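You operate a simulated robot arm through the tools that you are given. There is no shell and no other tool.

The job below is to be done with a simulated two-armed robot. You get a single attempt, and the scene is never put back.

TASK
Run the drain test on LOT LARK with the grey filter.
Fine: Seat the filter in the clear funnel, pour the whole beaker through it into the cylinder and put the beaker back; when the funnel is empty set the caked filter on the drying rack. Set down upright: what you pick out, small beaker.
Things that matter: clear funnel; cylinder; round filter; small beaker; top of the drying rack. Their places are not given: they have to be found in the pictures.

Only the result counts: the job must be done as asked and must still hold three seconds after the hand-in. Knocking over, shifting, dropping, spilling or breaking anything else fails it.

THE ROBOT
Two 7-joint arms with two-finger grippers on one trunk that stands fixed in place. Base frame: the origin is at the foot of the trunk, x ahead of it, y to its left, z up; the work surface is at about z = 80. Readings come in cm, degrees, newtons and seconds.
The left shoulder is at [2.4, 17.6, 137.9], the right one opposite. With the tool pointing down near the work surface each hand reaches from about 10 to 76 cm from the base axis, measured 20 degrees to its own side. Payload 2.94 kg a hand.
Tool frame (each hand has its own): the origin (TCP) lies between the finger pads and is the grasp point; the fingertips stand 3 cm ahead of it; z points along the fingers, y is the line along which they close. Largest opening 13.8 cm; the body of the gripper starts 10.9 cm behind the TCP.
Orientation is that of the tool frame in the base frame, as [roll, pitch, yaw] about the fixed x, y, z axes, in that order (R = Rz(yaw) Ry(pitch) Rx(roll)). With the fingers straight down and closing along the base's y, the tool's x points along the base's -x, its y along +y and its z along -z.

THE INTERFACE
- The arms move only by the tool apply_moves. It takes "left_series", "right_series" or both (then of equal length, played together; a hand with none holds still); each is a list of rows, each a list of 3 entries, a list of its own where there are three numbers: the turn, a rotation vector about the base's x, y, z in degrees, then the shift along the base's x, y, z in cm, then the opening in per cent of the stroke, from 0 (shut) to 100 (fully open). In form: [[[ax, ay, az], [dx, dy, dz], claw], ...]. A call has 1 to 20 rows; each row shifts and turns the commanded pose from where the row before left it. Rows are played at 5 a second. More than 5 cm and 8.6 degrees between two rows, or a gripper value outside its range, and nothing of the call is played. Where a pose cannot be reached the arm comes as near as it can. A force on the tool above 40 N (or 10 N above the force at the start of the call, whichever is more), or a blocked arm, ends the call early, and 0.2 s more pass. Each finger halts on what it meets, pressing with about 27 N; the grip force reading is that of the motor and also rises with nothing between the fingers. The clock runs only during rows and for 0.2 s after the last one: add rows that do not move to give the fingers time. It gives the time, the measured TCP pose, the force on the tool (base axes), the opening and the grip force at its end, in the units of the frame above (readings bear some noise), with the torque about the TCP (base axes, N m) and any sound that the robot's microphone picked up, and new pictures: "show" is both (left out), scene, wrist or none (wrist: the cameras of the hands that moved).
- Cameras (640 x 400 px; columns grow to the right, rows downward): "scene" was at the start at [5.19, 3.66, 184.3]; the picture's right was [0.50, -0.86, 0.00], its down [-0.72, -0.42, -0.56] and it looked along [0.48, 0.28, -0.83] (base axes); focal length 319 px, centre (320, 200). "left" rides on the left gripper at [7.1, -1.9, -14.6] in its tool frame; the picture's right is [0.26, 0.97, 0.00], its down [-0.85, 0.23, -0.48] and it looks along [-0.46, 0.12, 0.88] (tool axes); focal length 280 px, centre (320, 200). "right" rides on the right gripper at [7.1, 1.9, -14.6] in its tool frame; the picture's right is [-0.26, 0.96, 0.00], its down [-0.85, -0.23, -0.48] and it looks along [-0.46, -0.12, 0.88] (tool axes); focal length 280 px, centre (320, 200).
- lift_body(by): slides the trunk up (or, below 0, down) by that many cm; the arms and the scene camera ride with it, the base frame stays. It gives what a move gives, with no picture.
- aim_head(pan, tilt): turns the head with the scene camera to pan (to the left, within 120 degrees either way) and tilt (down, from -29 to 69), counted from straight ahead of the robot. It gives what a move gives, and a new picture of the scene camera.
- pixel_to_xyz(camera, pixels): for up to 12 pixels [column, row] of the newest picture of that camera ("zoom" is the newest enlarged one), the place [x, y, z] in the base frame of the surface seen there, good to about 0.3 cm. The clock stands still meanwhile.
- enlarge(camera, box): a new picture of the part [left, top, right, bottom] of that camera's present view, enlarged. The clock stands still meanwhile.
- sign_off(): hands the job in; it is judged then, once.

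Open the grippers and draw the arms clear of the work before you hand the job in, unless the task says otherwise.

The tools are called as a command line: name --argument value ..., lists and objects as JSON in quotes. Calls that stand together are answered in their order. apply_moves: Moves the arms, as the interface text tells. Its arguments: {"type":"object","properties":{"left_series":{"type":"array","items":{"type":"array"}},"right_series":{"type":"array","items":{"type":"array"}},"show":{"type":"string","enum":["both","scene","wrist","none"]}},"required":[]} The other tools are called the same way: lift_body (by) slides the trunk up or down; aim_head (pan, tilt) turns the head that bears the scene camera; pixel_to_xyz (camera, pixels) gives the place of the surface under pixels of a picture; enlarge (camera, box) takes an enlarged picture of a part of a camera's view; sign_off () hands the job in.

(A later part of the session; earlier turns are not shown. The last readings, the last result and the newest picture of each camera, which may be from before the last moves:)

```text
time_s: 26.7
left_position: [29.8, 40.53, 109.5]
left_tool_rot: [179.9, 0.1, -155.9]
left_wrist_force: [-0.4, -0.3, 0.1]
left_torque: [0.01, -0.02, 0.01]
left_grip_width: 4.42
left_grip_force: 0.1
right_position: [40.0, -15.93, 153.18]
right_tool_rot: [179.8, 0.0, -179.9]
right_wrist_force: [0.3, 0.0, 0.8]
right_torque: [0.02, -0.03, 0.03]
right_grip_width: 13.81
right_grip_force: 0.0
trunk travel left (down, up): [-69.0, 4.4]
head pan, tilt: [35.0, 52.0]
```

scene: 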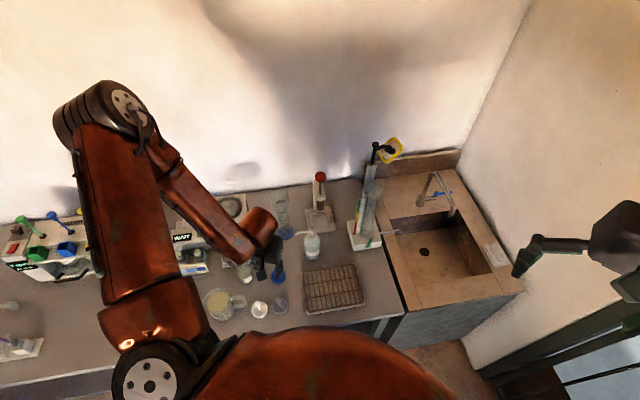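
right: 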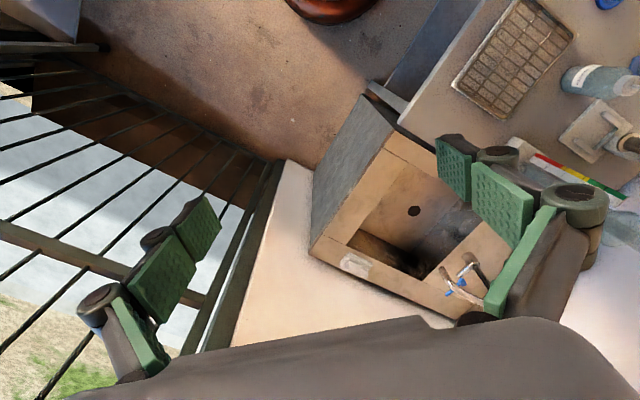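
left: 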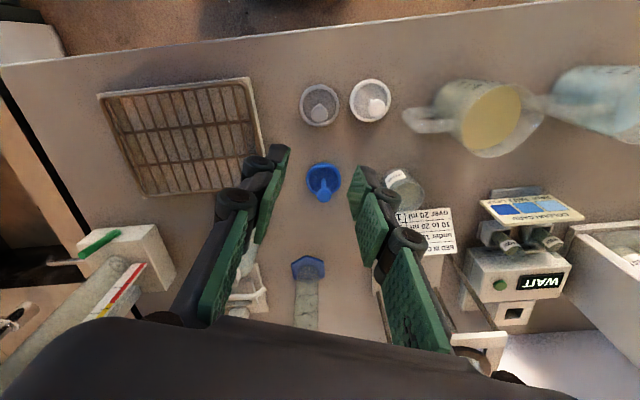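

Unflagged and level at (29.8,40.5,109.5). I lower the trunk by 15 cm and check the alignment over the knob.

lift_body --by -15

enlarge --camera "left" --box '[270, 80, 370, 190]'

```text
time_s: 28.4
left_position: [29.87, 40.63, 94.39]
left_tool_rot: [-180.0, 0.1, -155.9]
left_wrist_force: [-0.1, 1.1, 0.0]
left_torque: [0.01, 0.01, 0.0]
left_grip_width: 4.41
left_grip_force: 0.0
right_position: [39.91, -15.85, 138.15]
right_tool_rot: [179.9, 0.0, -180.0]
right_wrist_force: [-0.9, -0.7, -0.6]
right_torque: [0.0, 0.03, -0.01]
right_grip_width: 13.79
right_grip_force: 0.1
trunk travel left (down, up): [-54.0, 19.4]
head pan, tilt: [35.0, 52.0]
```

```text
3.64 times, centred on (320, 135) of left
```

zoom: 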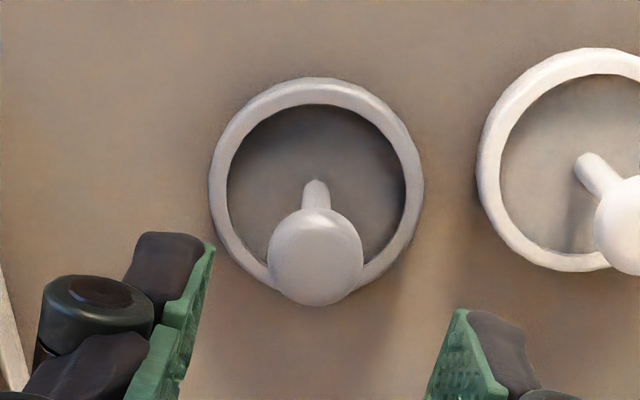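

The knob is within 0.2 cm of the tool axis. I lower the trunk 8.4 cm more and then close on the knob.

lift_body --by -8.4

enlarge --camera "left" --box '[250, 110, 390, 250]'

```text
time_s: 29.6
left_position: [29.78, 40.56, 86.06]
left_tool_rot: [179.8, 0.0, -155.8]
left_wrist_force: [-0.2, -0.8, 0.0]
left_torque: [-0.02, 0.0, 0.0]
left_grip_width: 4.4
left_grip_force: 0.0
right_position: [39.89, -15.82, 129.83]
right_tool_rot: [179.9, 0.0, 180.0]
right_wrist_force: [-0.7, 0.7, 0.1]
right_torque: [0.01, -0.01, -0.04]
right_grip_width: 13.79
right_grip_force: 0.1
trunk travel left (down, up): [-45.6, 27.8]
head pan, tilt: [35.0, 52.0]
```

```text
2.86 times, centred on (320, 180) of left
```

zoom: 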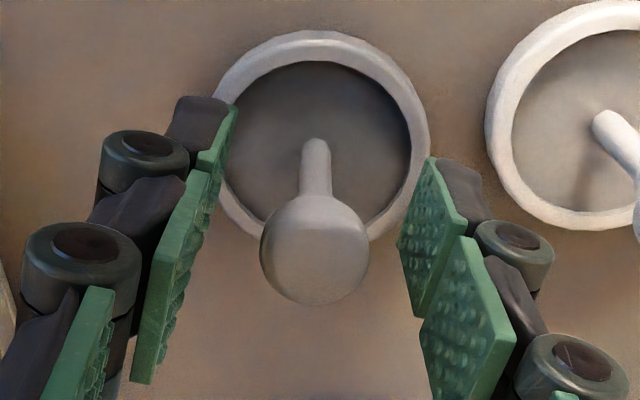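

The knob is centred between the pads. I close the gripper on it.

apply_moves --left_series '[[[0, 0, 0], [0, 0, 0], 20], [[0, 0, 0], [0, 0, 0], 8], [[0, 0, 0], [0, 0, 0], 4], [[0, 0, 0], [0, 0, 0], 4]]' --show "wrist"

```text
time_s: 30.6
left_position: [29.81, 40.49, 86.04]
left_tool_rot: [180.0, 0.1, -155.9]
left_wrist_force: [0.2, 0.1, -1.1]
left_torque: [0.01, -0.03, -0.03]
left_grip_width: 1.91
left_grip_force: 27.1
right_position: [39.92, -15.77, 129.69]
right_tool_rot: [180.0, 0.0, -179.9]
right_wrist_force: [0.8, 0.3, 0.3]
right_torque: [-0.03, 0.01, -0.01]
right_grip_width: 13.82
right_grip_force: 0.0
trunk travel left (down, up): [-45.6, 27.8]
head pan, tilt: [35.0, 52.0]
```

left: 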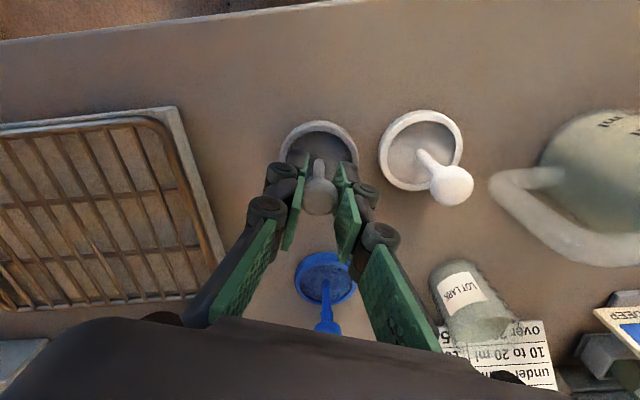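

The knob is held (1.9 cm wide). I raise the trunk by 14 cm to lift the filter straight up.

lift_body --by 14

apply_moves --left_series '[[[0, 0, 0], [1.5, 1.5, 2], 4], [[0, 0, 0], [2, 2, 3], 4], [[0, 0, 0], [2, 2, 3], 4], [[0, 0, 0], [2, 2, 3], 4], [[0, 0, 0], [2, 2, 3], 4], [[0, 0, 0], [1.5, 2, 3], 4], [[0, 0, 0], [1, 1, 3], 4], [[0, 0, 0], [0, 0, 3], 4], [[0, 0, 0], [0, 0, 3], 4], [[0, 0, 0], [0, 0, 0], 4]]' --show "both"

```text
time_s: 32.3
left_position: [29.89, 40.64, 100.06]
left_tool_rot: [179.9, -0.1, -155.9]
left_wrist_force: [-0.3, -0.3, -1.0]
left_torque: [0.03, 0.0, -0.02]
left_grip_width: 1.93
left_grip_force: 27.2
right_position: [39.91, -15.9, 143.79]
right_tool_rot: [179.9, 0.0, -180.0]
right_wrist_force: [0.2, 0.6, 0.3]
right_torque: [0.03, 0.01, -0.06]
right_grip_width: 13.79
right_grip_force: 0.1
trunk travel left (down, up): [-59.6, 13.8]
head pan, tilt: [35.0, 52.0]
```

```text
time_s: 34.5
left_position: [41.84, 53.1, 125.85]
left_tool_rot: [179.9, 0.0, -155.9]
left_wrist_force: [-0.8, -0.6, -0.2]
left_torque: [0.02, 0.02, 0.01]
left_grip_width: 1.91
left_grip_force: 27.4
right_position: [40.03, -15.74, 143.75]
right_tool_rot: [179.9, 0.0, -179.9]
right_wrist_force: [0.5, -0.7, 0.0]
right_torque: [-0.03, 0.0, 0.02]
right_grip_width: 13.8
right_grip_force: 0.1
trunk travel left (down, up): [-59.6, 13.8]
head pan, tilt: [35.0, 52.0]
```

scene: 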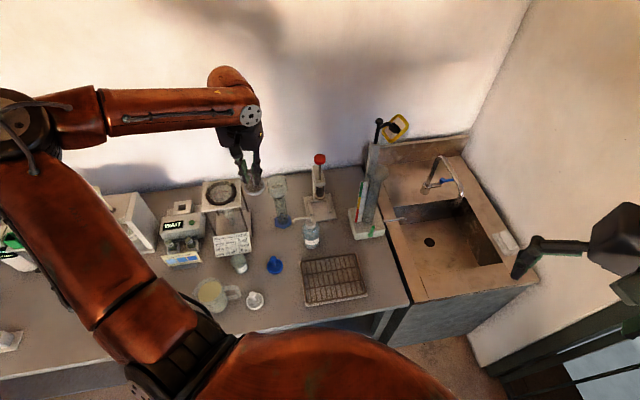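
left: 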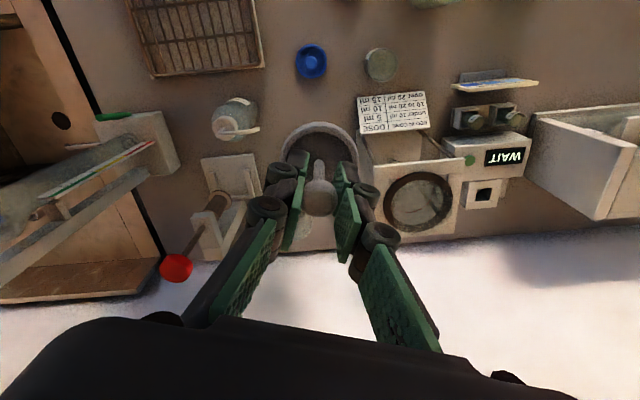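

The filter hangs level; it hides the funnel from the wrist camera, so I locate the funnel's rim precisely from the scene camera at (280,190).

enlarge --camera "scene" --box '[255, 165, 310, 235]'

```text
5.71 times, centred on (282, 200) of scene
```

zoom: 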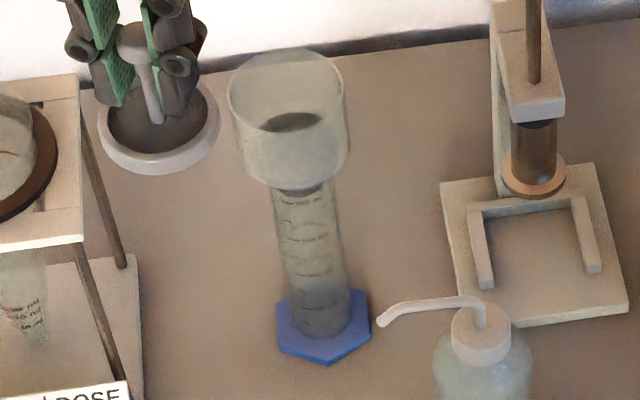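

I sample the funnel's outer wall at one level, the rim, and the hexagonal foot to fit the axis.

pixel_to_xyz --camera "zoom" --pixels '[[245, 145], [260, 150], [275, 153], [290, 154], [305, 153], [320, 150], [335, 143], [290, 135], [287, 50], [232, 95], [343, 92], [292, 120]]'

pixel_to_xyz --camera "zoom" --pixels '[[277, 335], [328, 364], [370, 338], [358, 295], [285, 310], [320, 325], [320, 300], [310, 230], [300, 210], [320, 210], [290, 210], [295, 122]]'

```text
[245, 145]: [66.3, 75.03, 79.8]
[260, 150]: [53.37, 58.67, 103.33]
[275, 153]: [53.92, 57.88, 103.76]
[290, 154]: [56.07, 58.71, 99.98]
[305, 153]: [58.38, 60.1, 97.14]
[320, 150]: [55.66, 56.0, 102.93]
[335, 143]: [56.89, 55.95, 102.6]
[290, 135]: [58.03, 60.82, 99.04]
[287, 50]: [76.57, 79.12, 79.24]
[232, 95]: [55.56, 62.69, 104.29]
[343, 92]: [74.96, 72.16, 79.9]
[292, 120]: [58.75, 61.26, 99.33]
```

```text
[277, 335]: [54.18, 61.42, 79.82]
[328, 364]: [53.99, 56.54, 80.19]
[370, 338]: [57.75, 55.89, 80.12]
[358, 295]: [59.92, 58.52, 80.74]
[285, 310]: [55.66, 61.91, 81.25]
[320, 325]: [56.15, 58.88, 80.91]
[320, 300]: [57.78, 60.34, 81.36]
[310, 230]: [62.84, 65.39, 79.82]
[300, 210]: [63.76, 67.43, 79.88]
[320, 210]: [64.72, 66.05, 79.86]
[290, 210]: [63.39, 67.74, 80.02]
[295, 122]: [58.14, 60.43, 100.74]
```

The funnel axis comes out at about (56.5,59.3) with the rim at z ≈105.3 and floor ≈98. I lower the trunk 10 cm and then carry the filter over the funnel with 4 cm of clearance.

lift_body --by -10

apply_moves --left_series '[[[0, 0, 0], [2.1, 0.9, 0], 4], [[0, 0, 0], [2.1, 0.9, 0], 4], [[0, 0, 0], [2.1, 0.9, 0], 4], [[0, 0, 0], [2.1, 0.9, 0], 4], [[0, 0, 0], [2.1, 0.9, 0], 4], [[0, 0, 0], [2.1, 0.9, 0], 4], [[0, 0, 0], [2.16, 0.85, 0], 4], [[0, 0, 0], [0, 0, 0], 4]]' --show "both"

```text
time_s: 35.8
left_position: [41.96, 53.16, 116.08]
left_tool_rot: [179.8, 0.0, -156.0]
left_wrist_force: [-0.8, -0.3, -1.0]
left_torque: [-0.04, -0.02, -0.01]
left_grip_width: 1.92
left_grip_force: 27.0
right_position: [40.07, -15.87, 133.79]
right_tool_rot: [179.8, 0.1, 180.0]
right_wrist_force: [0.1, -0.2, -0.4]
right_torque: [0.0, -0.03, -0.04]
right_grip_width: 13.8
right_grip_force: 0.1
trunk travel left (down, up): [-49.6, 23.8]
head pan, tilt: [35.0, 52.0]
```

```text
time_s: 37.6
left_position: [56.6, 59.26, 116.05]
left_tool_rot: [-180.0, 0.0, -155.9]
left_wrist_force: [-0.7, 0.1, 0.4]
left_torque: [0.0, -0.02, 0.0]
left_grip_width: 1.92
left_grip_force: 26.6
right_position: [39.81, -15.81, 133.81]
right_tool_rot: [-180.0, 0.0, 180.0]
right_wrist_force: [0.3, -0.2, -0.1]
right_torque: [0.02, -0.05, 0.02]
right_grip_width: 13.79
right_grip_force: 0.0
trunk travel left (down, up): [-49.6, 23.8]
head pan, tilt: [35.0, 52.0]
```

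scene: 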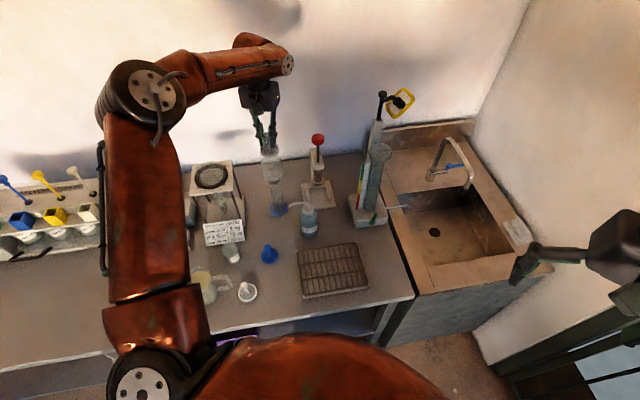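
left: 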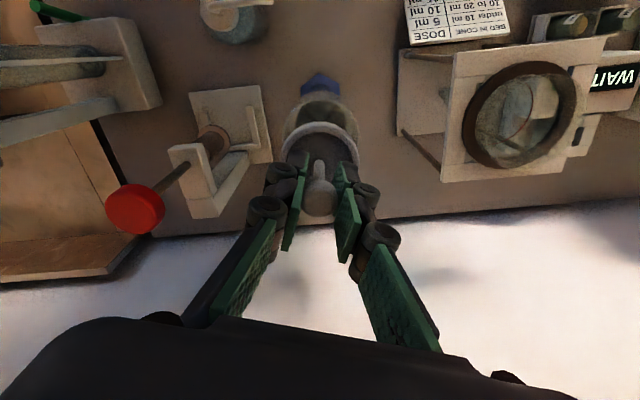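

I check the relative alignment of filter ring and funnel in both cameras.

enlarge --camera "left" --box '[260, 60, 380, 230]'

enlarge --camera "scene" --box '[245, 115, 305, 220]'

```text
2.35 times, centred on (320, 145) of left
```

zoom: 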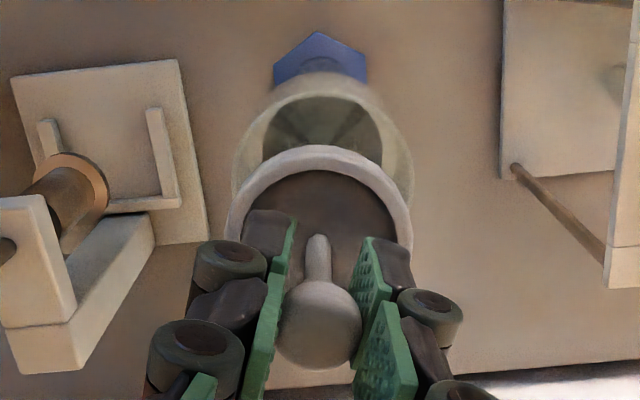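

```text
3.81 times, centred on (275, 168) of scene
```

zoom: 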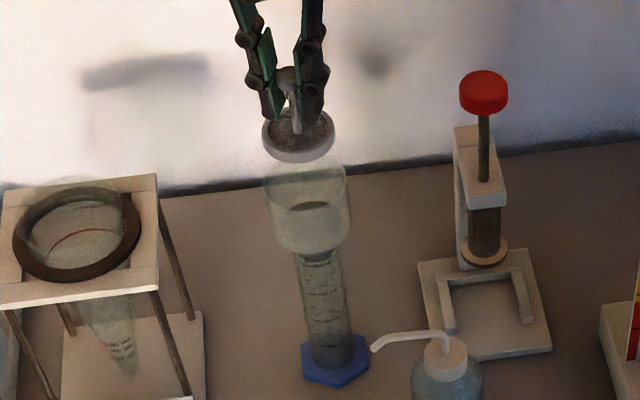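

Lateral alignment is within about 0.15 cm; I enlarge more to judge the fore-aft alignment from the near rim.

enlarge --camera "left" --box '[275, 80, 365, 140]'

enlarge --camera "scene" --box '[257, 135, 297, 185]'

```text
6.67 times, centred on (320, 110) of left
```

zoom: 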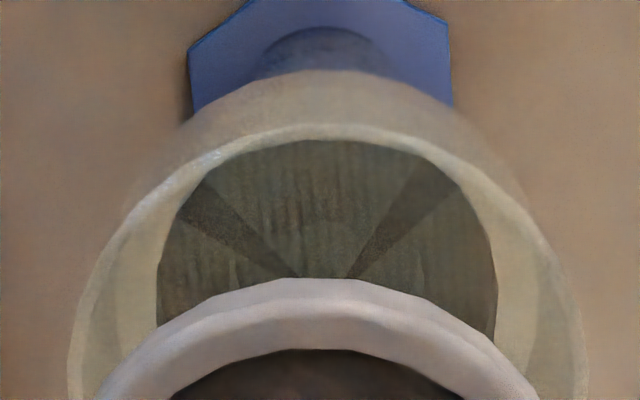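

```text
8.00 times, centred on (277, 160) of scene
```

zoom: 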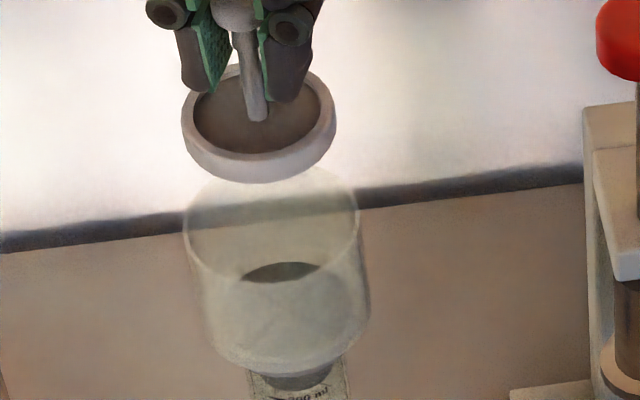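

The filter needs a shift of about (-0.14,+0.05). I make it and lower until the filter's underside is just above the rim.

apply_moves --left_series '[[[0, 0, 0], [-0.14, 0.05, -1], 4], [[0, 0, 0], [0, 0, -1.5], 4], [[0, 0, 0], [0, 0, -1.5], 4], [[0, 0, 0], [0, 0, 0], 4]]' --show "wrist"

enlarge --camera "left" --box '[275, 85, 365, 150]'

enlarge --camera "scene" --box '[257, 135, 297, 185]'

```text
time_s: 38.6
left_position: [56.54, 59.4, 112.0]
left_tool_rot: [-179.9, 0.0, -155.9]
left_wrist_force: [-0.1, 0.1, -0.9]
left_torque: [0.01, -0.01, 0.0]
left_grip_width: 1.92
left_grip_force: 26.1
right_position: [39.81, -15.78, 133.8]
right_tool_rot: [179.8, -0.1, 179.9]
right_wrist_force: [-1.1, -0.3, 0.0]
right_torque: [0.03, -0.01, -0.01]
right_grip_width: 13.79
right_grip_force: 0.1
trunk travel left (down, up): [-49.6, 23.8]
head pan, tilt: [35.0, 52.0]
```

left: 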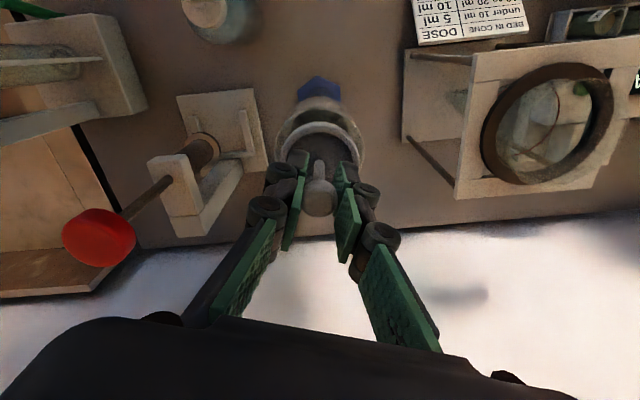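

```text
6.15 times, centred on (320, 118) of left
```

zoom: 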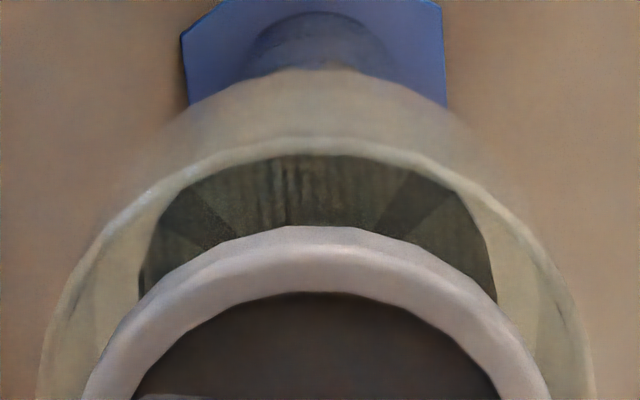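

```text
8.00 times, centred on (277, 160) of scene
```

zoom: 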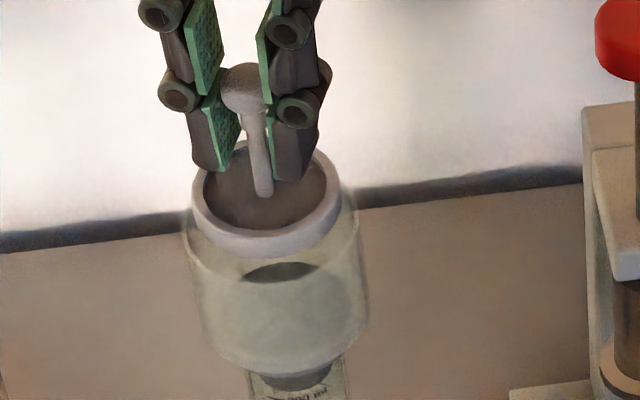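

Alignment looks good laterally; I nudge 0.06 cm back and lower in small steps, watching the force as the ring enters the rim.

apply_moves --left_series '[[[0, 0, 0], [-0.05, -0.03, -0.4], 4], [[0, 0, 0], [0, 0, -0.4], 4], [[0, 0, 0], [0, 0, -0.2], 4], [[0, 0, 0], [0, 0, 0], 4]]' --show "none"

enlarge --camera "scene" --box '[257, 135, 297, 185]'

enlarge --camera "left" --box '[275, 85, 365, 150]'

```text
time_s: 39.6
left_position: [56.41, 59.34, 111.07]
left_tool_rot: [179.9, 0.2, -155.9]
left_wrist_force: [2.1, 1.2, 7.1]
left_torque: [0.13, -0.34, 0.03]
left_grip_width: 2.13
left_grip_force: 27.6
right_position: [39.98, -15.89, 133.82]
right_tool_rot: [180.0, 0.0, -180.0]
right_wrist_force: [-0.5, 0.2, 0.5]
right_torque: [0.0, 0.01, 0.02]
right_grip_width: 13.78
right_grip_force: 0.0
trunk travel left (down, up): [-49.6, 23.8]
head pan, tilt: [35.0, 52.0]
```

```text
8.00 times, centred on (277, 160) of scene
```

zoom: 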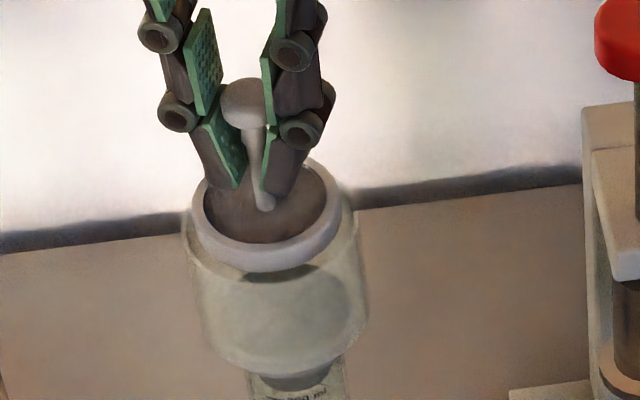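

```text
6.15 times, centred on (320, 118) of left
```

zoom: 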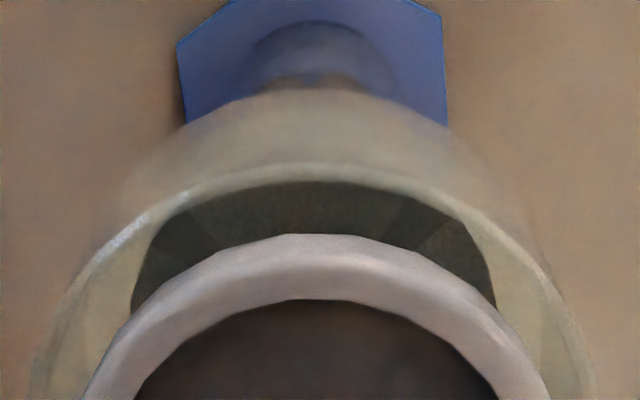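

A 7 N contact: the torque puts it on the far (+x) side of the ring, so the filter sits too far out. I raise 0.8 cm, shift back by (-0.28,-0.15) and look again.

apply_moves --left_series '[[[0, 0, 0], [0, 0, 0.8], 4], [[0, 0, 0], [-0.28, -0.15, 0], 4], [[0, 0, 0], [0, 0, 0], 4]]' --show "wrist"

enlarge --camera "scene" --box '[257, 135, 297, 185]'

enlarge --camera "left" --box '[270, 85, 370, 225]'

```text
time_s: 40.4
left_position: [56.13, 59.32, 111.81]
left_tool_rot: [180.0, -0.1, -156.0]
left_wrist_force: [0.3, 0.5, 0.2]
left_torque: [0.02, -0.02, 0.01]
left_grip_width: 2.11
left_grip_force: 26.9
right_position: [40.01, -15.79, 133.85]
right_tool_rot: [180.0, 0.1, 179.9]
right_wrist_force: [0.1, 0.0, 0.1]
right_torque: [0.01, 0.03, 0.0]
right_grip_width: 13.79
right_grip_force: 0.0
trunk travel left (down, up): [-49.6, 23.8]
head pan, tilt: [35.0, 52.0]
```

left: 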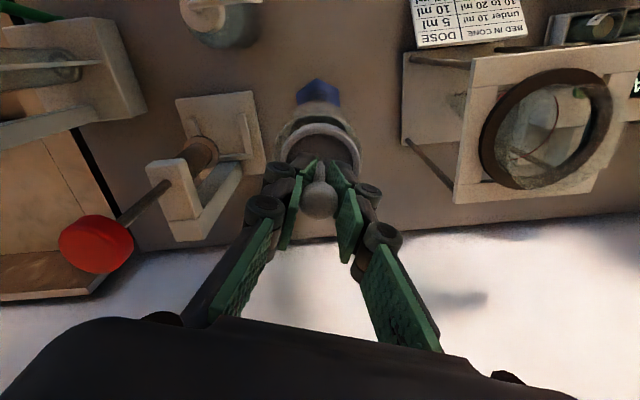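

```text
8.00 times, centred on (277, 160) of scene
```

zoom: 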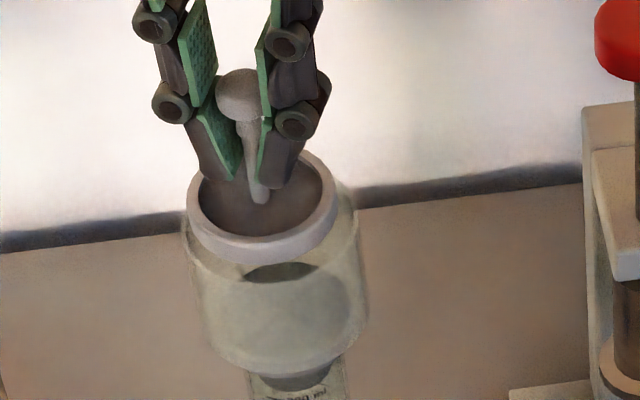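

```text
2.86 times, centred on (320, 155) of left
```

zoom: 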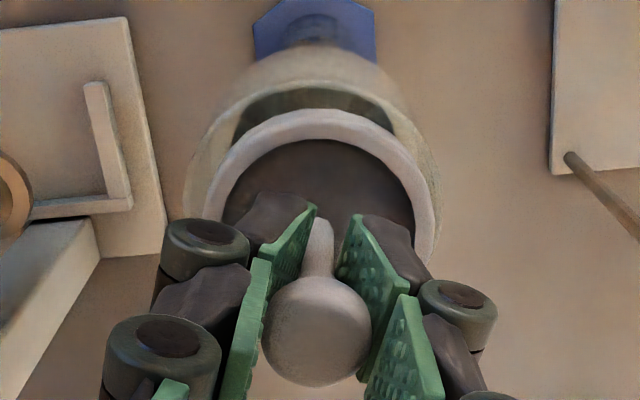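

I enlarge the ring and rim again to check both directions.

enlarge --camera "left" --box '[275, 95, 365, 155]'

enlarge --camera "scene" --box '[263, 145, 293, 175]'

```text
6.67 times, centred on (320, 125) of left
```

zoom: 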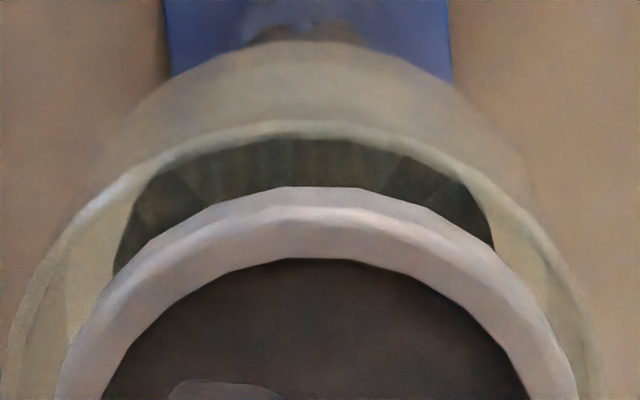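

```text
13.33 times, centred on (278, 160) of scene
```

zoom: 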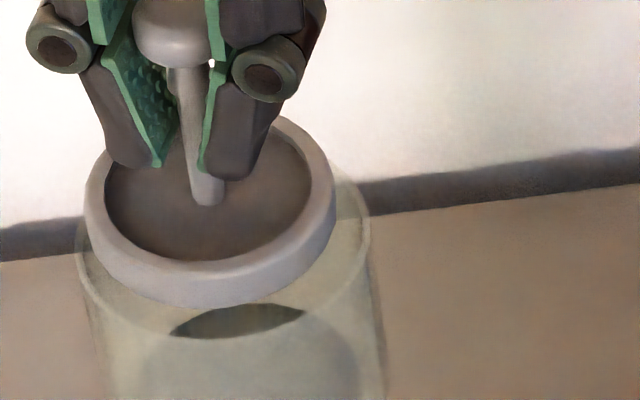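

Both cameras say a small shift of about (0.1,-0.07) is left. I apply it and lower gently past the rim.

apply_moves --left_series '[[[0, 0, 0], [0.1, -0.07, 0], 4], [[0, 0, 0], [0, 0, -0.4], 4], [[0, 0, 0], [0, 0, -0.4], 4], [[0, 0, 0], [0, 0, -0.2], 4], [[0, 0, 0], [0, 0, 0], 4]]' --show "none"

enlarge --camera "scene" --box '[263, 145, 293, 175]'

enlarge --camera "left" --box '[275, 95, 365, 155]'

```text
time_s: 41.6
left_position: [56.35, 59.18, 110.85]
left_tool_rot: [180.0, 0.1, -155.8]
left_wrist_force: [-0.3, -0.4, -0.8]
left_torque: [0.0, -0.04, -0.03]
left_grip_width: 2.08
left_grip_force: 26.6
right_position: [40.01, -15.94, 133.74]
right_tool_rot: [179.9, 0.0, -179.9]
right_wrist_force: [0.7, 0.2, 0.4]
right_torque: [0.0, 0.03, 0.01]
right_grip_width: 13.8
right_grip_force: 0.0
trunk travel left (down, up): [-49.6, 23.8]
head pan, tilt: [35.0, 52.0]
```

```text
13.33 times, centred on (278, 160) of scene
```

zoom: 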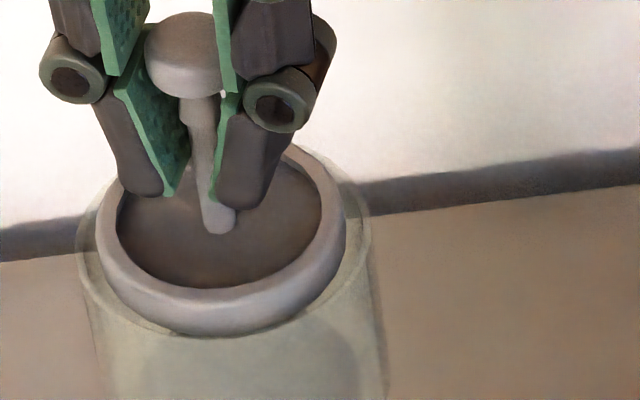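

```text
6.67 times, centred on (320, 125) of left
```

zoom: 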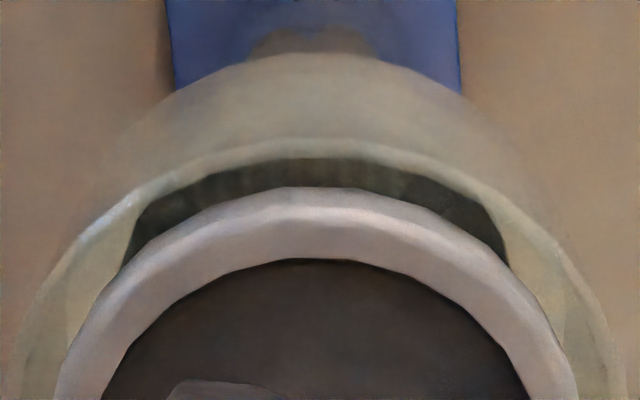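

No contact and the ring is centred in the rim. I continue down in small steps.

apply_moves --left_series '[[[0, 0, 0], [0, 0, -0.3], 4], [[0, 0, 0], [0, 0, -0.3], 4], [[0, 0, 0], [0, 0, 0], 4]]' --show "none"

enlarge --camera "scene" --box '[263, 145, 293, 175]'

enlarge --camera "left" --box '[275, 95, 365, 155]'

```text
time_s: 42.4
left_position: [56.29, 59.04, 110.1]
left_tool_rot: [-180.0, 0.0, -155.9]
left_wrist_force: [0.2, -0.4, -1.8]
left_torque: [0.04, -0.02, -0.04]
left_grip_width: 2.1
left_grip_force: 26.5
right_position: [40.0, -15.91, 133.73]
right_tool_rot: [179.8, 0.0, -180.0]
right_wrist_force: [-0.2, -0.4, -0.6]
right_torque: [0.01, 0.0, 0.0]
right_grip_width: 13.82
right_grip_force: 0.1
trunk travel left (down, up): [-49.6, 23.8]
head pan, tilt: [35.0, 52.0]
```

```text
13.33 times, centred on (278, 160) of scene
```

zoom: 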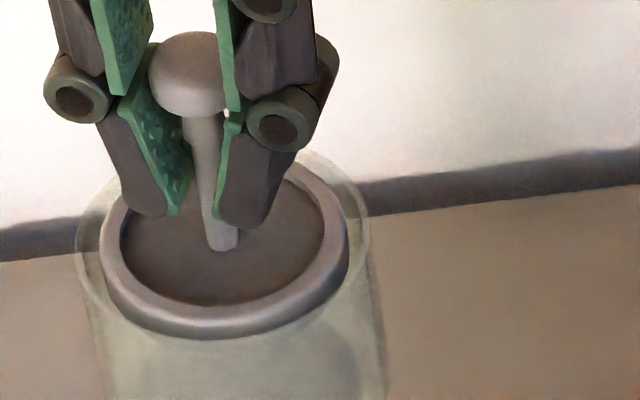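

```text
6.67 times, centred on (320, 125) of left
```

zoom: 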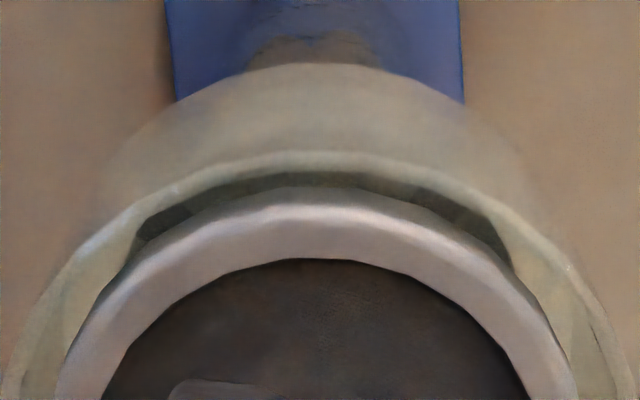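

The ring is inside the rim, still centred. I keep descending, 2 cm, with force readings.

apply_moves --left_series '[[[0, 0, 0], [0, 0, -0.5], 4], [[0, 0, 0], [0, 0, -0.5], 4], [[0, 0, 0], [0, 0, -0.5], 4], [[0, 0, 0], [0, 0, -0.5], 4], [[0, 0, 0], [0, 0, 0], 4]]' --show "none"

enlarge --camera "scene" --box '[258, 140, 298, 190]'

enlarge --camera "left" --box '[275, 95, 365, 155]'

```text
time_s: 43.6
left_position: [56.12, 59.3, 108.16]
left_tool_rot: [-180.0, 0.3, -155.9]
left_wrist_force: [0.7, 0.1, -1.7]
left_torque: [0.03, 0.0, 0.02]
left_grip_width: 2.09
left_grip_force: 26.7
right_position: [40.12, -15.88, 133.73]
right_tool_rot: [179.9, -0.1, -180.0]
right_wrist_force: [0.0, -0.6, -0.1]
right_torque: [-0.01, -0.02, 0.0]
right_grip_width: 13.79
right_grip_force: 0.0
trunk travel left (down, up): [-49.6, 23.8]
head pan, tilt: [35.0, 52.0]
```

```text
8.00 times, centred on (278, 165) of scene
```

zoom: 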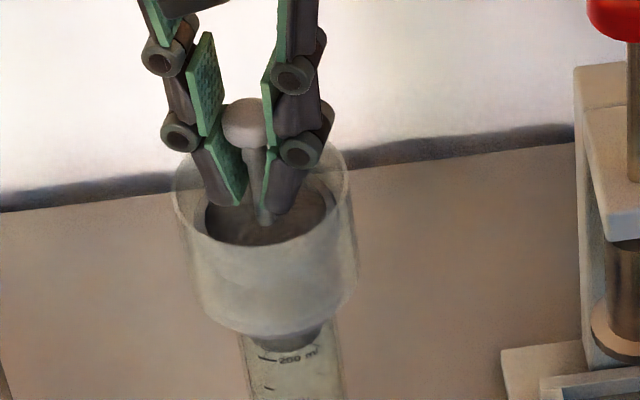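

```text
6.67 times, centred on (320, 125) of left
```

zoom: 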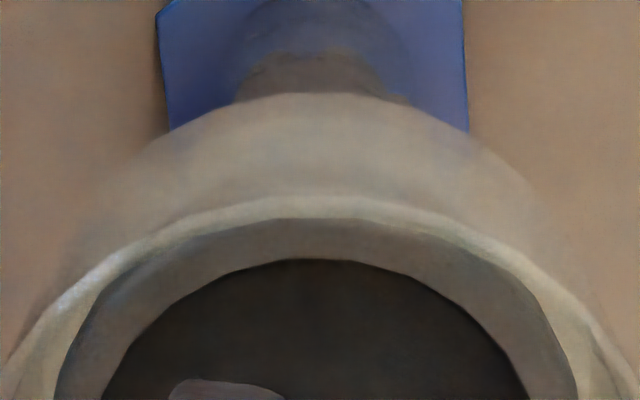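

Clean so far. The finger knuckles are about as wide as the cup, so I descend to about z 105.7 carefully and look at them near the rim.

apply_moves --left_series '[[[0, 0, 0], [0, 0, -0.5], 4], [[0, 0, 0], [0, 0, -0.5], 4], [[0, 0, 0], [0, 0, -0.5], 4], [[0, 0, 0], [0, 0, 0], 4]]' --show "wrist"

enlarge --camera "scene" --box '[258, 140, 298, 190]'

enlarge --camera "left" --box '[265, 105, 385, 225]'

```text
time_s: 44.6
left_position: [55.67, 58.89, 107.01]
left_tool_rot: [180.0, 0.3, -155.8]
left_wrist_force: [0.2, -0.4, -1.2]
left_torque: [-0.05, -0.05, -0.03]
left_grip_width: 2.13
left_grip_force: 27.1
left hand out of reach, approached as far as the arm can: row 1, 3
right_position: [39.97, -15.91, 133.83]
right_tool_rot: [179.9, 0.1, -180.0]
right_wrist_force: [-0.6, 0.5, 0.2]
right_torque: [-0.01, 0.03, -0.03]
right_grip_width: 13.79
right_grip_force: 0.0
trunk travel left (down, up): [-49.6, 23.8]
head pan, tilt: [35.0, 52.0]
```

left: 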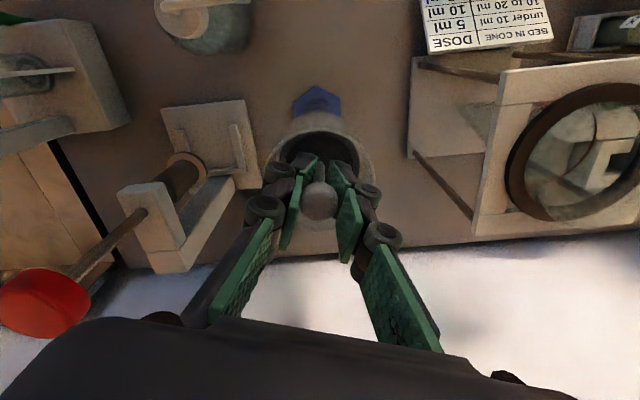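

```text
8.00 times, centred on (278, 165) of scene
```

zoom: 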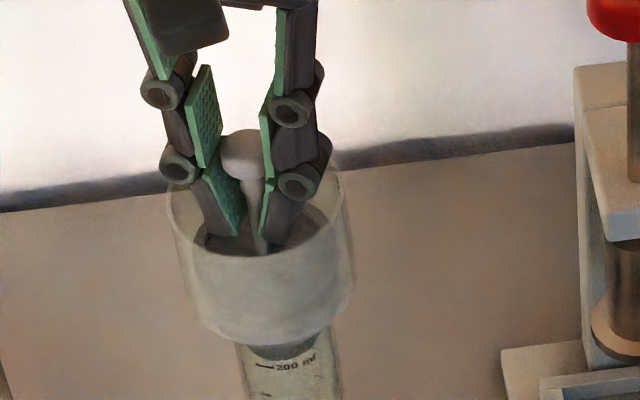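

```text
3.33 times, centred on (325, 165) of left
```

zoom: 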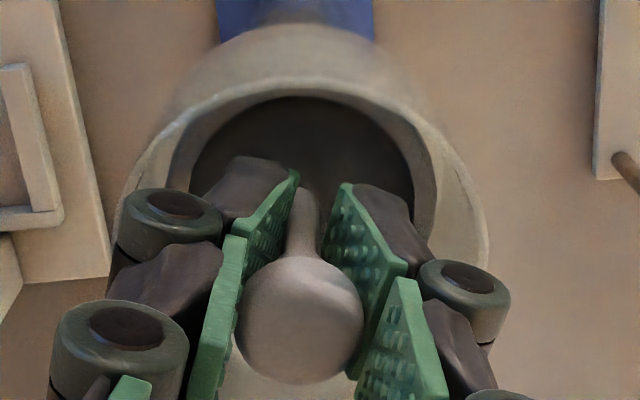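

The arm hit its lower limit and drifted 0.5 cm inward, nudging the funnel. I go up 1.2 cm and back out to (56.25,59.15); the rest of the stroke will be done with the trunk.

apply_moves --left_series '[[[0, 0, 0], [0.1, 0.05, 0.5], 4], [[0, 0, 0], [0.25, 0.1, 0.4], 4], [[0, 0, 0], [0.2, 0.1, 0.3], 4], [[0, 0, 0], [0, 0, 0], 4]]' --show "none"

enlarge --camera "scene" --box '[240, 130, 310, 225]'

enlarge --camera "left" --box '[265, 85, 385, 205]'

```text
time_s: 45.6
left_position: [56.13, 59.19, 108.2]
left_tool_rot: [180.0, 0.0, -155.9]
left_wrist_force: [0.4, 0.0, -1.2]
left_torque: [0.02, -0.01, 0.01]
left_grip_width: 2.11
left_grip_force: 27.2
right_position: [40.05, -15.79, 133.81]
right_tool_rot: [179.9, 0.1, 180.0]
right_wrist_force: [0.0, -0.2, 0.2]
right_torque: [-0.01, 0.04, -0.03]
right_grip_width: 13.8
right_grip_force: 0.0
trunk travel left (down, up): [-49.6, 23.8]
head pan, tilt: [35.0, 52.0]
```

```text
4.21 times, centred on (275, 178) of scene
```

zoom: 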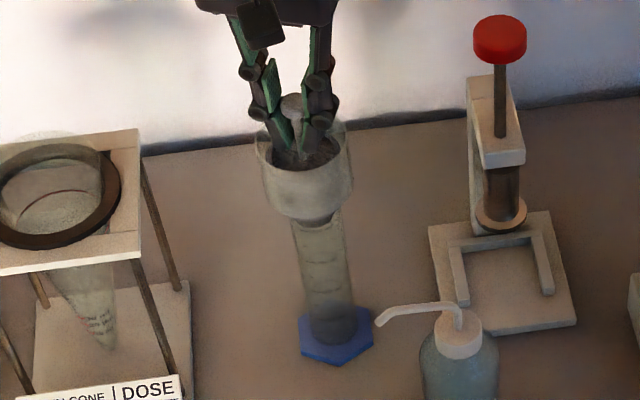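

```text
3.33 times, centred on (325, 145) of left
```

zoom: 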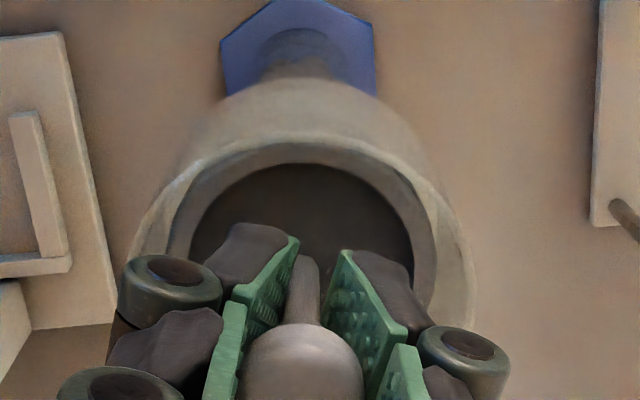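

The funnel is back upright over its foot. I lower by the trunk in small steps.

lift_body --by -1.5

lift_body --by -0.7

enlarge --camera "scene" --box '[258, 135, 298, 185]'

enlarge --camera "left" --box '[265, 105, 385, 225]'

```text
time_s: 46.3
left_position: [56.09, 59.19, 106.73]
left_tool_rot: [179.9, 0.0, -155.9]
left_wrist_force: [-0.2, -0.1, -0.5]
left_torque: [0.01, -0.01, 0.0]
left_grip_width: 2.11
left_grip_force: 27.4
right_position: [39.97, -15.89, 132.34]
right_tool_rot: [179.9, 0.1, 180.0]
right_wrist_force: [-0.9, -0.9, 0.0]
right_torque: [-0.01, -0.05, 0.03]
right_grip_width: 13.81
right_grip_force: 0.0
trunk travel left (down, up): [-48.1, 25.3]
head pan, tilt: [35.0, 52.0]
```

```text
time_s: 46.8
left_position: [56.15, 59.1, 106.2]
left_tool_rot: [-180.0, 0.1, -155.8]
left_wrist_force: [1.0, 1.6, 8.9]
left_torque: [0.03, -0.06, -0.01]
left_grip_width: 2.05
left_grip_force: 26.7
right_position: [39.97, -15.86, 131.6]
right_tool_rot: [179.9, -0.1, -180.0]
right_wrist_force: [-0.3, -0.4, 0.2]
right_torque: [0.0, 0.0, 0.01]
right_grip_width: 13.78
right_grip_force: 0.0
trunk travel left (down, up): [-47.4, 26.0]
head pan, tilt: [35.0, 52.0]
```

```text
8.00 times, centred on (278, 160) of scene
```

zoom: 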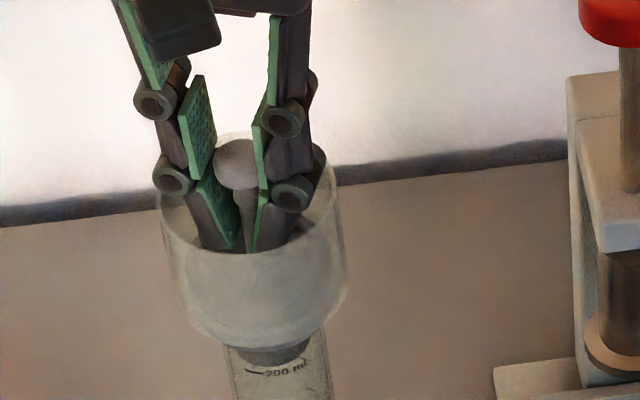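

```text
3.33 times, centred on (325, 165) of left
```

zoom: 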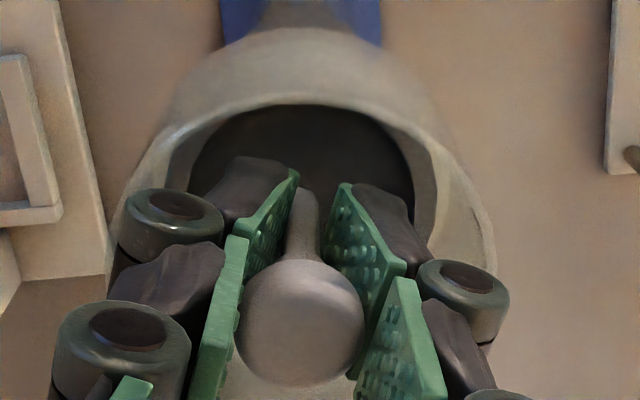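

An upward force of 8.9 N with almost no torque: the filter sits flat on the funnel's floor. I open slightly to release the knob.

apply_moves --left_series '[[[0, 0, 0], [0, 0, 0], 15], [[0, 0, 0], [0, 0, 0], 18], [[0, 0, 0], [0, 0, 0], 21], [[0, 0, 0], [0, 0, 0], 24], [[0, 0, 0], [0, 0, 0], 24]]' --show "none"

enlarge --camera "scene" --box '[258, 135, 298, 185]'

enlarge --camera "left" --box '[265, 105, 385, 225]'

```text
time_s: 48.0
left_position: [56.11, 59.21, 106.09]
left_tool_rot: [180.0, -0.1, -155.8]
left_wrist_force: [-0.4, 0.1, 1.2]
left_torque: [0.02, 0.0, 0.01]
left_grip_width: 3.19
left_grip_force: 0.0
right_position: [39.98, -15.83, 131.52]
right_tool_rot: [179.9, 0.0, -180.0]
right_wrist_force: [-0.5, 0.1, -0.2]
right_torque: [0.0, 0.0, 0.02]
right_grip_width: 13.78
right_grip_force: 0.0
trunk travel left (down, up): [-47.4, 26.0]
head pan, tilt: [35.0, 52.0]
```

```text
8.00 times, centred on (278, 160) of scene
```

zoom: 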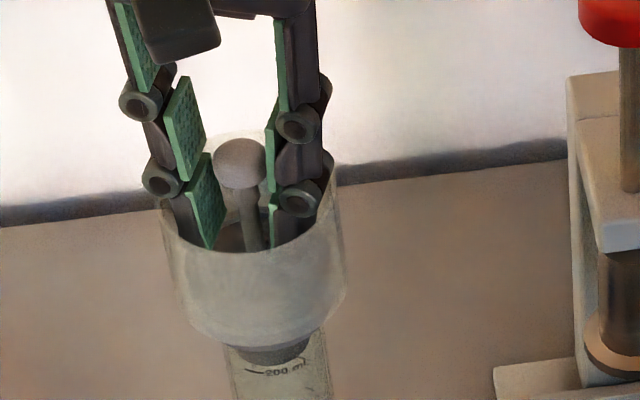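

```text
3.33 times, centred on (325, 165) of left
```

zoom: 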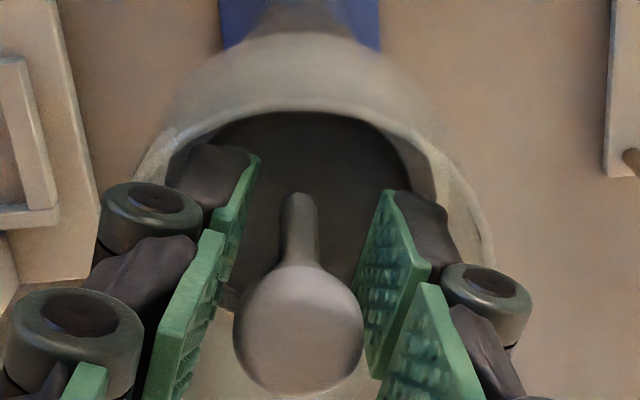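

The knob stands free between the pads. I raise the trunk 8 cm to draw the fingers out.

lift_body --by 8

enlarge --camera "scene" --box '[250, 140, 310, 230]'

enlarge --camera "left" --box '[250, 50, 390, 200]'

```text
time_s: 49.2
left_position: [55.99, 59.11, 114.55]
left_tool_rot: [-179.9, 0.6, -155.9]
left_wrist_force: [0.4, -0.6, 0.3]
left_torque: [0.0, 0.07, -0.01]
left_grip_width: 3.31
left_grip_force: 0.1
right_position: [40.01, -15.86, 139.49]
right_tool_rot: [179.9, -0.1, 179.8]
right_wrist_force: [-0.3, -0.9, 1.0]
right_torque: [-0.02, 0.01, -0.01]
right_grip_width: 13.82
right_grip_force: 0.1
trunk travel left (down, up): [-55.4, 18.0]
head pan, tilt: [35.0, 52.0]
```

```text
4.44 times, centred on (280, 185) of scene
```

zoom: 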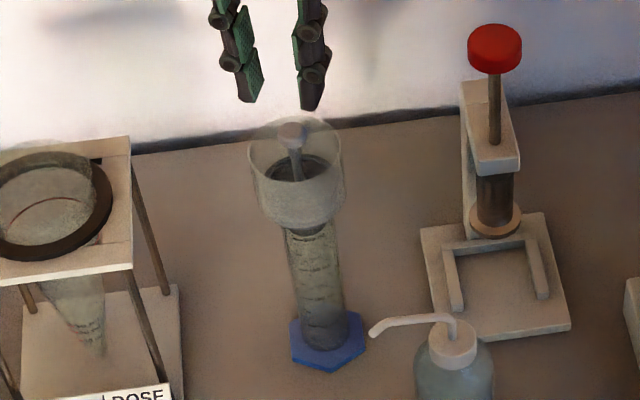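

```text
2.67 times, centred on (320, 125) of left
```

zoom: 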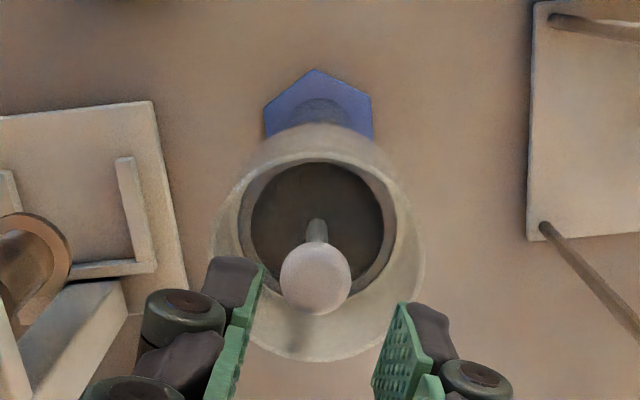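

The filter is seated, its knob about 1.7 cm above the rim. Now the beaker: I move the left hand back toward it to look at it and its surroundings closely.

apply_moves --left_series '[[[0, 0, 0], [-1, -0.5, 2], 24], [[0, 0, 0], [-4, -1.5, 1], 30], [[0, 0, 0], [-4, -1.5, 0], 40], [[0, 0, 0], [-4, -1.5, 0], 50], [[0, 0, 0], [-3, -1, 0], 50], [[0, 0, 0], [0, 0, 0], 50]]' --show "both"

```text
time_s: 50.6
left_position: [40.13, 53.18, 117.46]
left_tool_rot: [-179.8, 0.6, -155.9]
left_wrist_force: [0.2, -0.3, -0.3]
left_torque: [0.03, 0.02, -0.02]
left_grip_width: 6.9
left_grip_force: 0.0
right_position: [40.13, -16.01, 139.6]
right_tool_rot: [179.9, 0.0, 180.0]
right_wrist_force: [0.5, 0.0, 0.8]
right_torque: [0.03, 0.03, 0.01]
right_grip_width: 13.78
right_grip_force: 0.0
trunk travel left (down, up): [-55.4, 18.0]
head pan, tilt: [35.0, 52.0]
```

scene: 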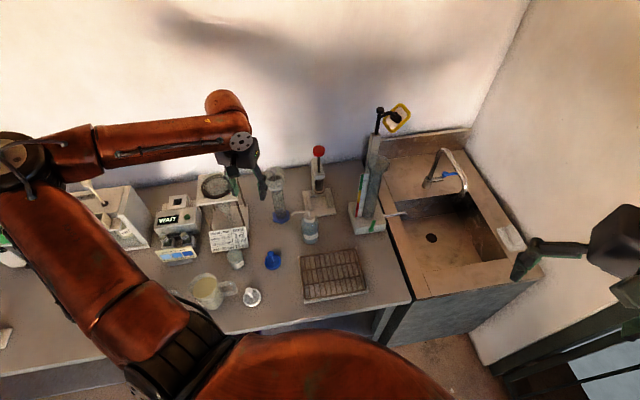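
left: 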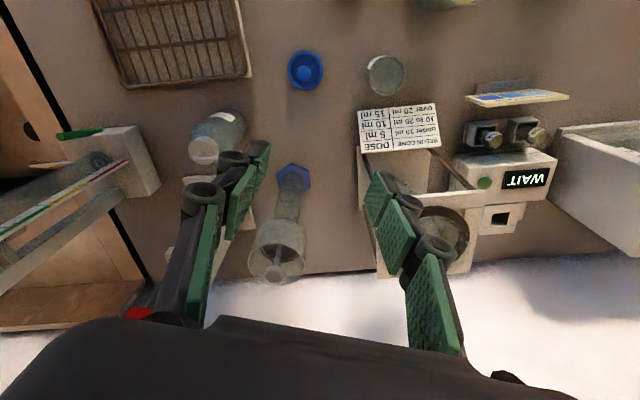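

I measure the beaker, the jug's handle, the card, and the wash bottle.

enlarge --camera "scene" --box '[170, 215, 290, 315]'

pixel_to_xyz --camera "scene" --pixels '[[235, 256], [229, 256], [242, 253], [236, 264], [237, 270], [236, 294], [228, 284], [236, 287], [248, 240], [212, 247], [247, 228], [309, 217]]'

enlarge --camera "left" --box '[340, 40, 440, 160]'

pixel_to_xyz --camera "left" --pixels '[[385, 75], [367, 75], [403, 75], [385, 57], [386, 95], [380, 80], [358, 110], [440, 104], [400, 104], [228, 117], [204, 150], [305, 70]]'

```text
4.00 times, centred on (230, 265) of scene
```

zoom: 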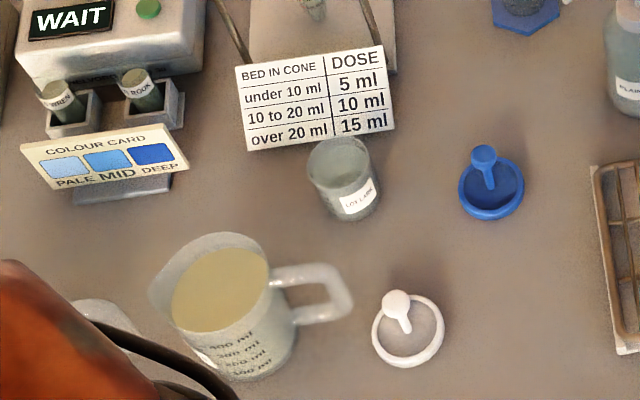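

```text
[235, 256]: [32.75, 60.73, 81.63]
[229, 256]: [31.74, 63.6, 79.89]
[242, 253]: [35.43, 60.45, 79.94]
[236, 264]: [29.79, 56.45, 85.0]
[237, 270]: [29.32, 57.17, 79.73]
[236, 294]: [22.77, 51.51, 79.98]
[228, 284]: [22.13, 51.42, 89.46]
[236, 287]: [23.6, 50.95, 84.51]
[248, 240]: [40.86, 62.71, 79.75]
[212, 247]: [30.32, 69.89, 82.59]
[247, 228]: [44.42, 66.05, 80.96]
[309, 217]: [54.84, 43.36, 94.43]
```

```text
3.33 times, centred on (390, 100) of left
```

zoom: 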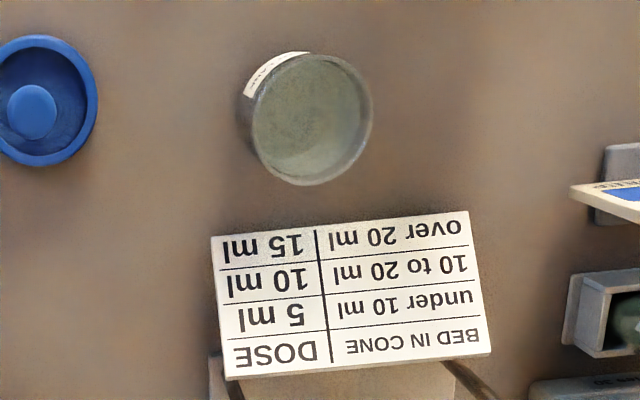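

```text
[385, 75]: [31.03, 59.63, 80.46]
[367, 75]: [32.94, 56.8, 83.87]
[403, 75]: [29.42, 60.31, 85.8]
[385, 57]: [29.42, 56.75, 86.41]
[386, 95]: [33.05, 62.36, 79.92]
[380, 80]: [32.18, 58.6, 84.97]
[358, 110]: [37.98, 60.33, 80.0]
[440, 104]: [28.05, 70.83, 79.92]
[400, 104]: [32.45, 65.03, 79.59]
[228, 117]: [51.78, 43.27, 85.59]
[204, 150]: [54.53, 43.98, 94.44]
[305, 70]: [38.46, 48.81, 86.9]
```

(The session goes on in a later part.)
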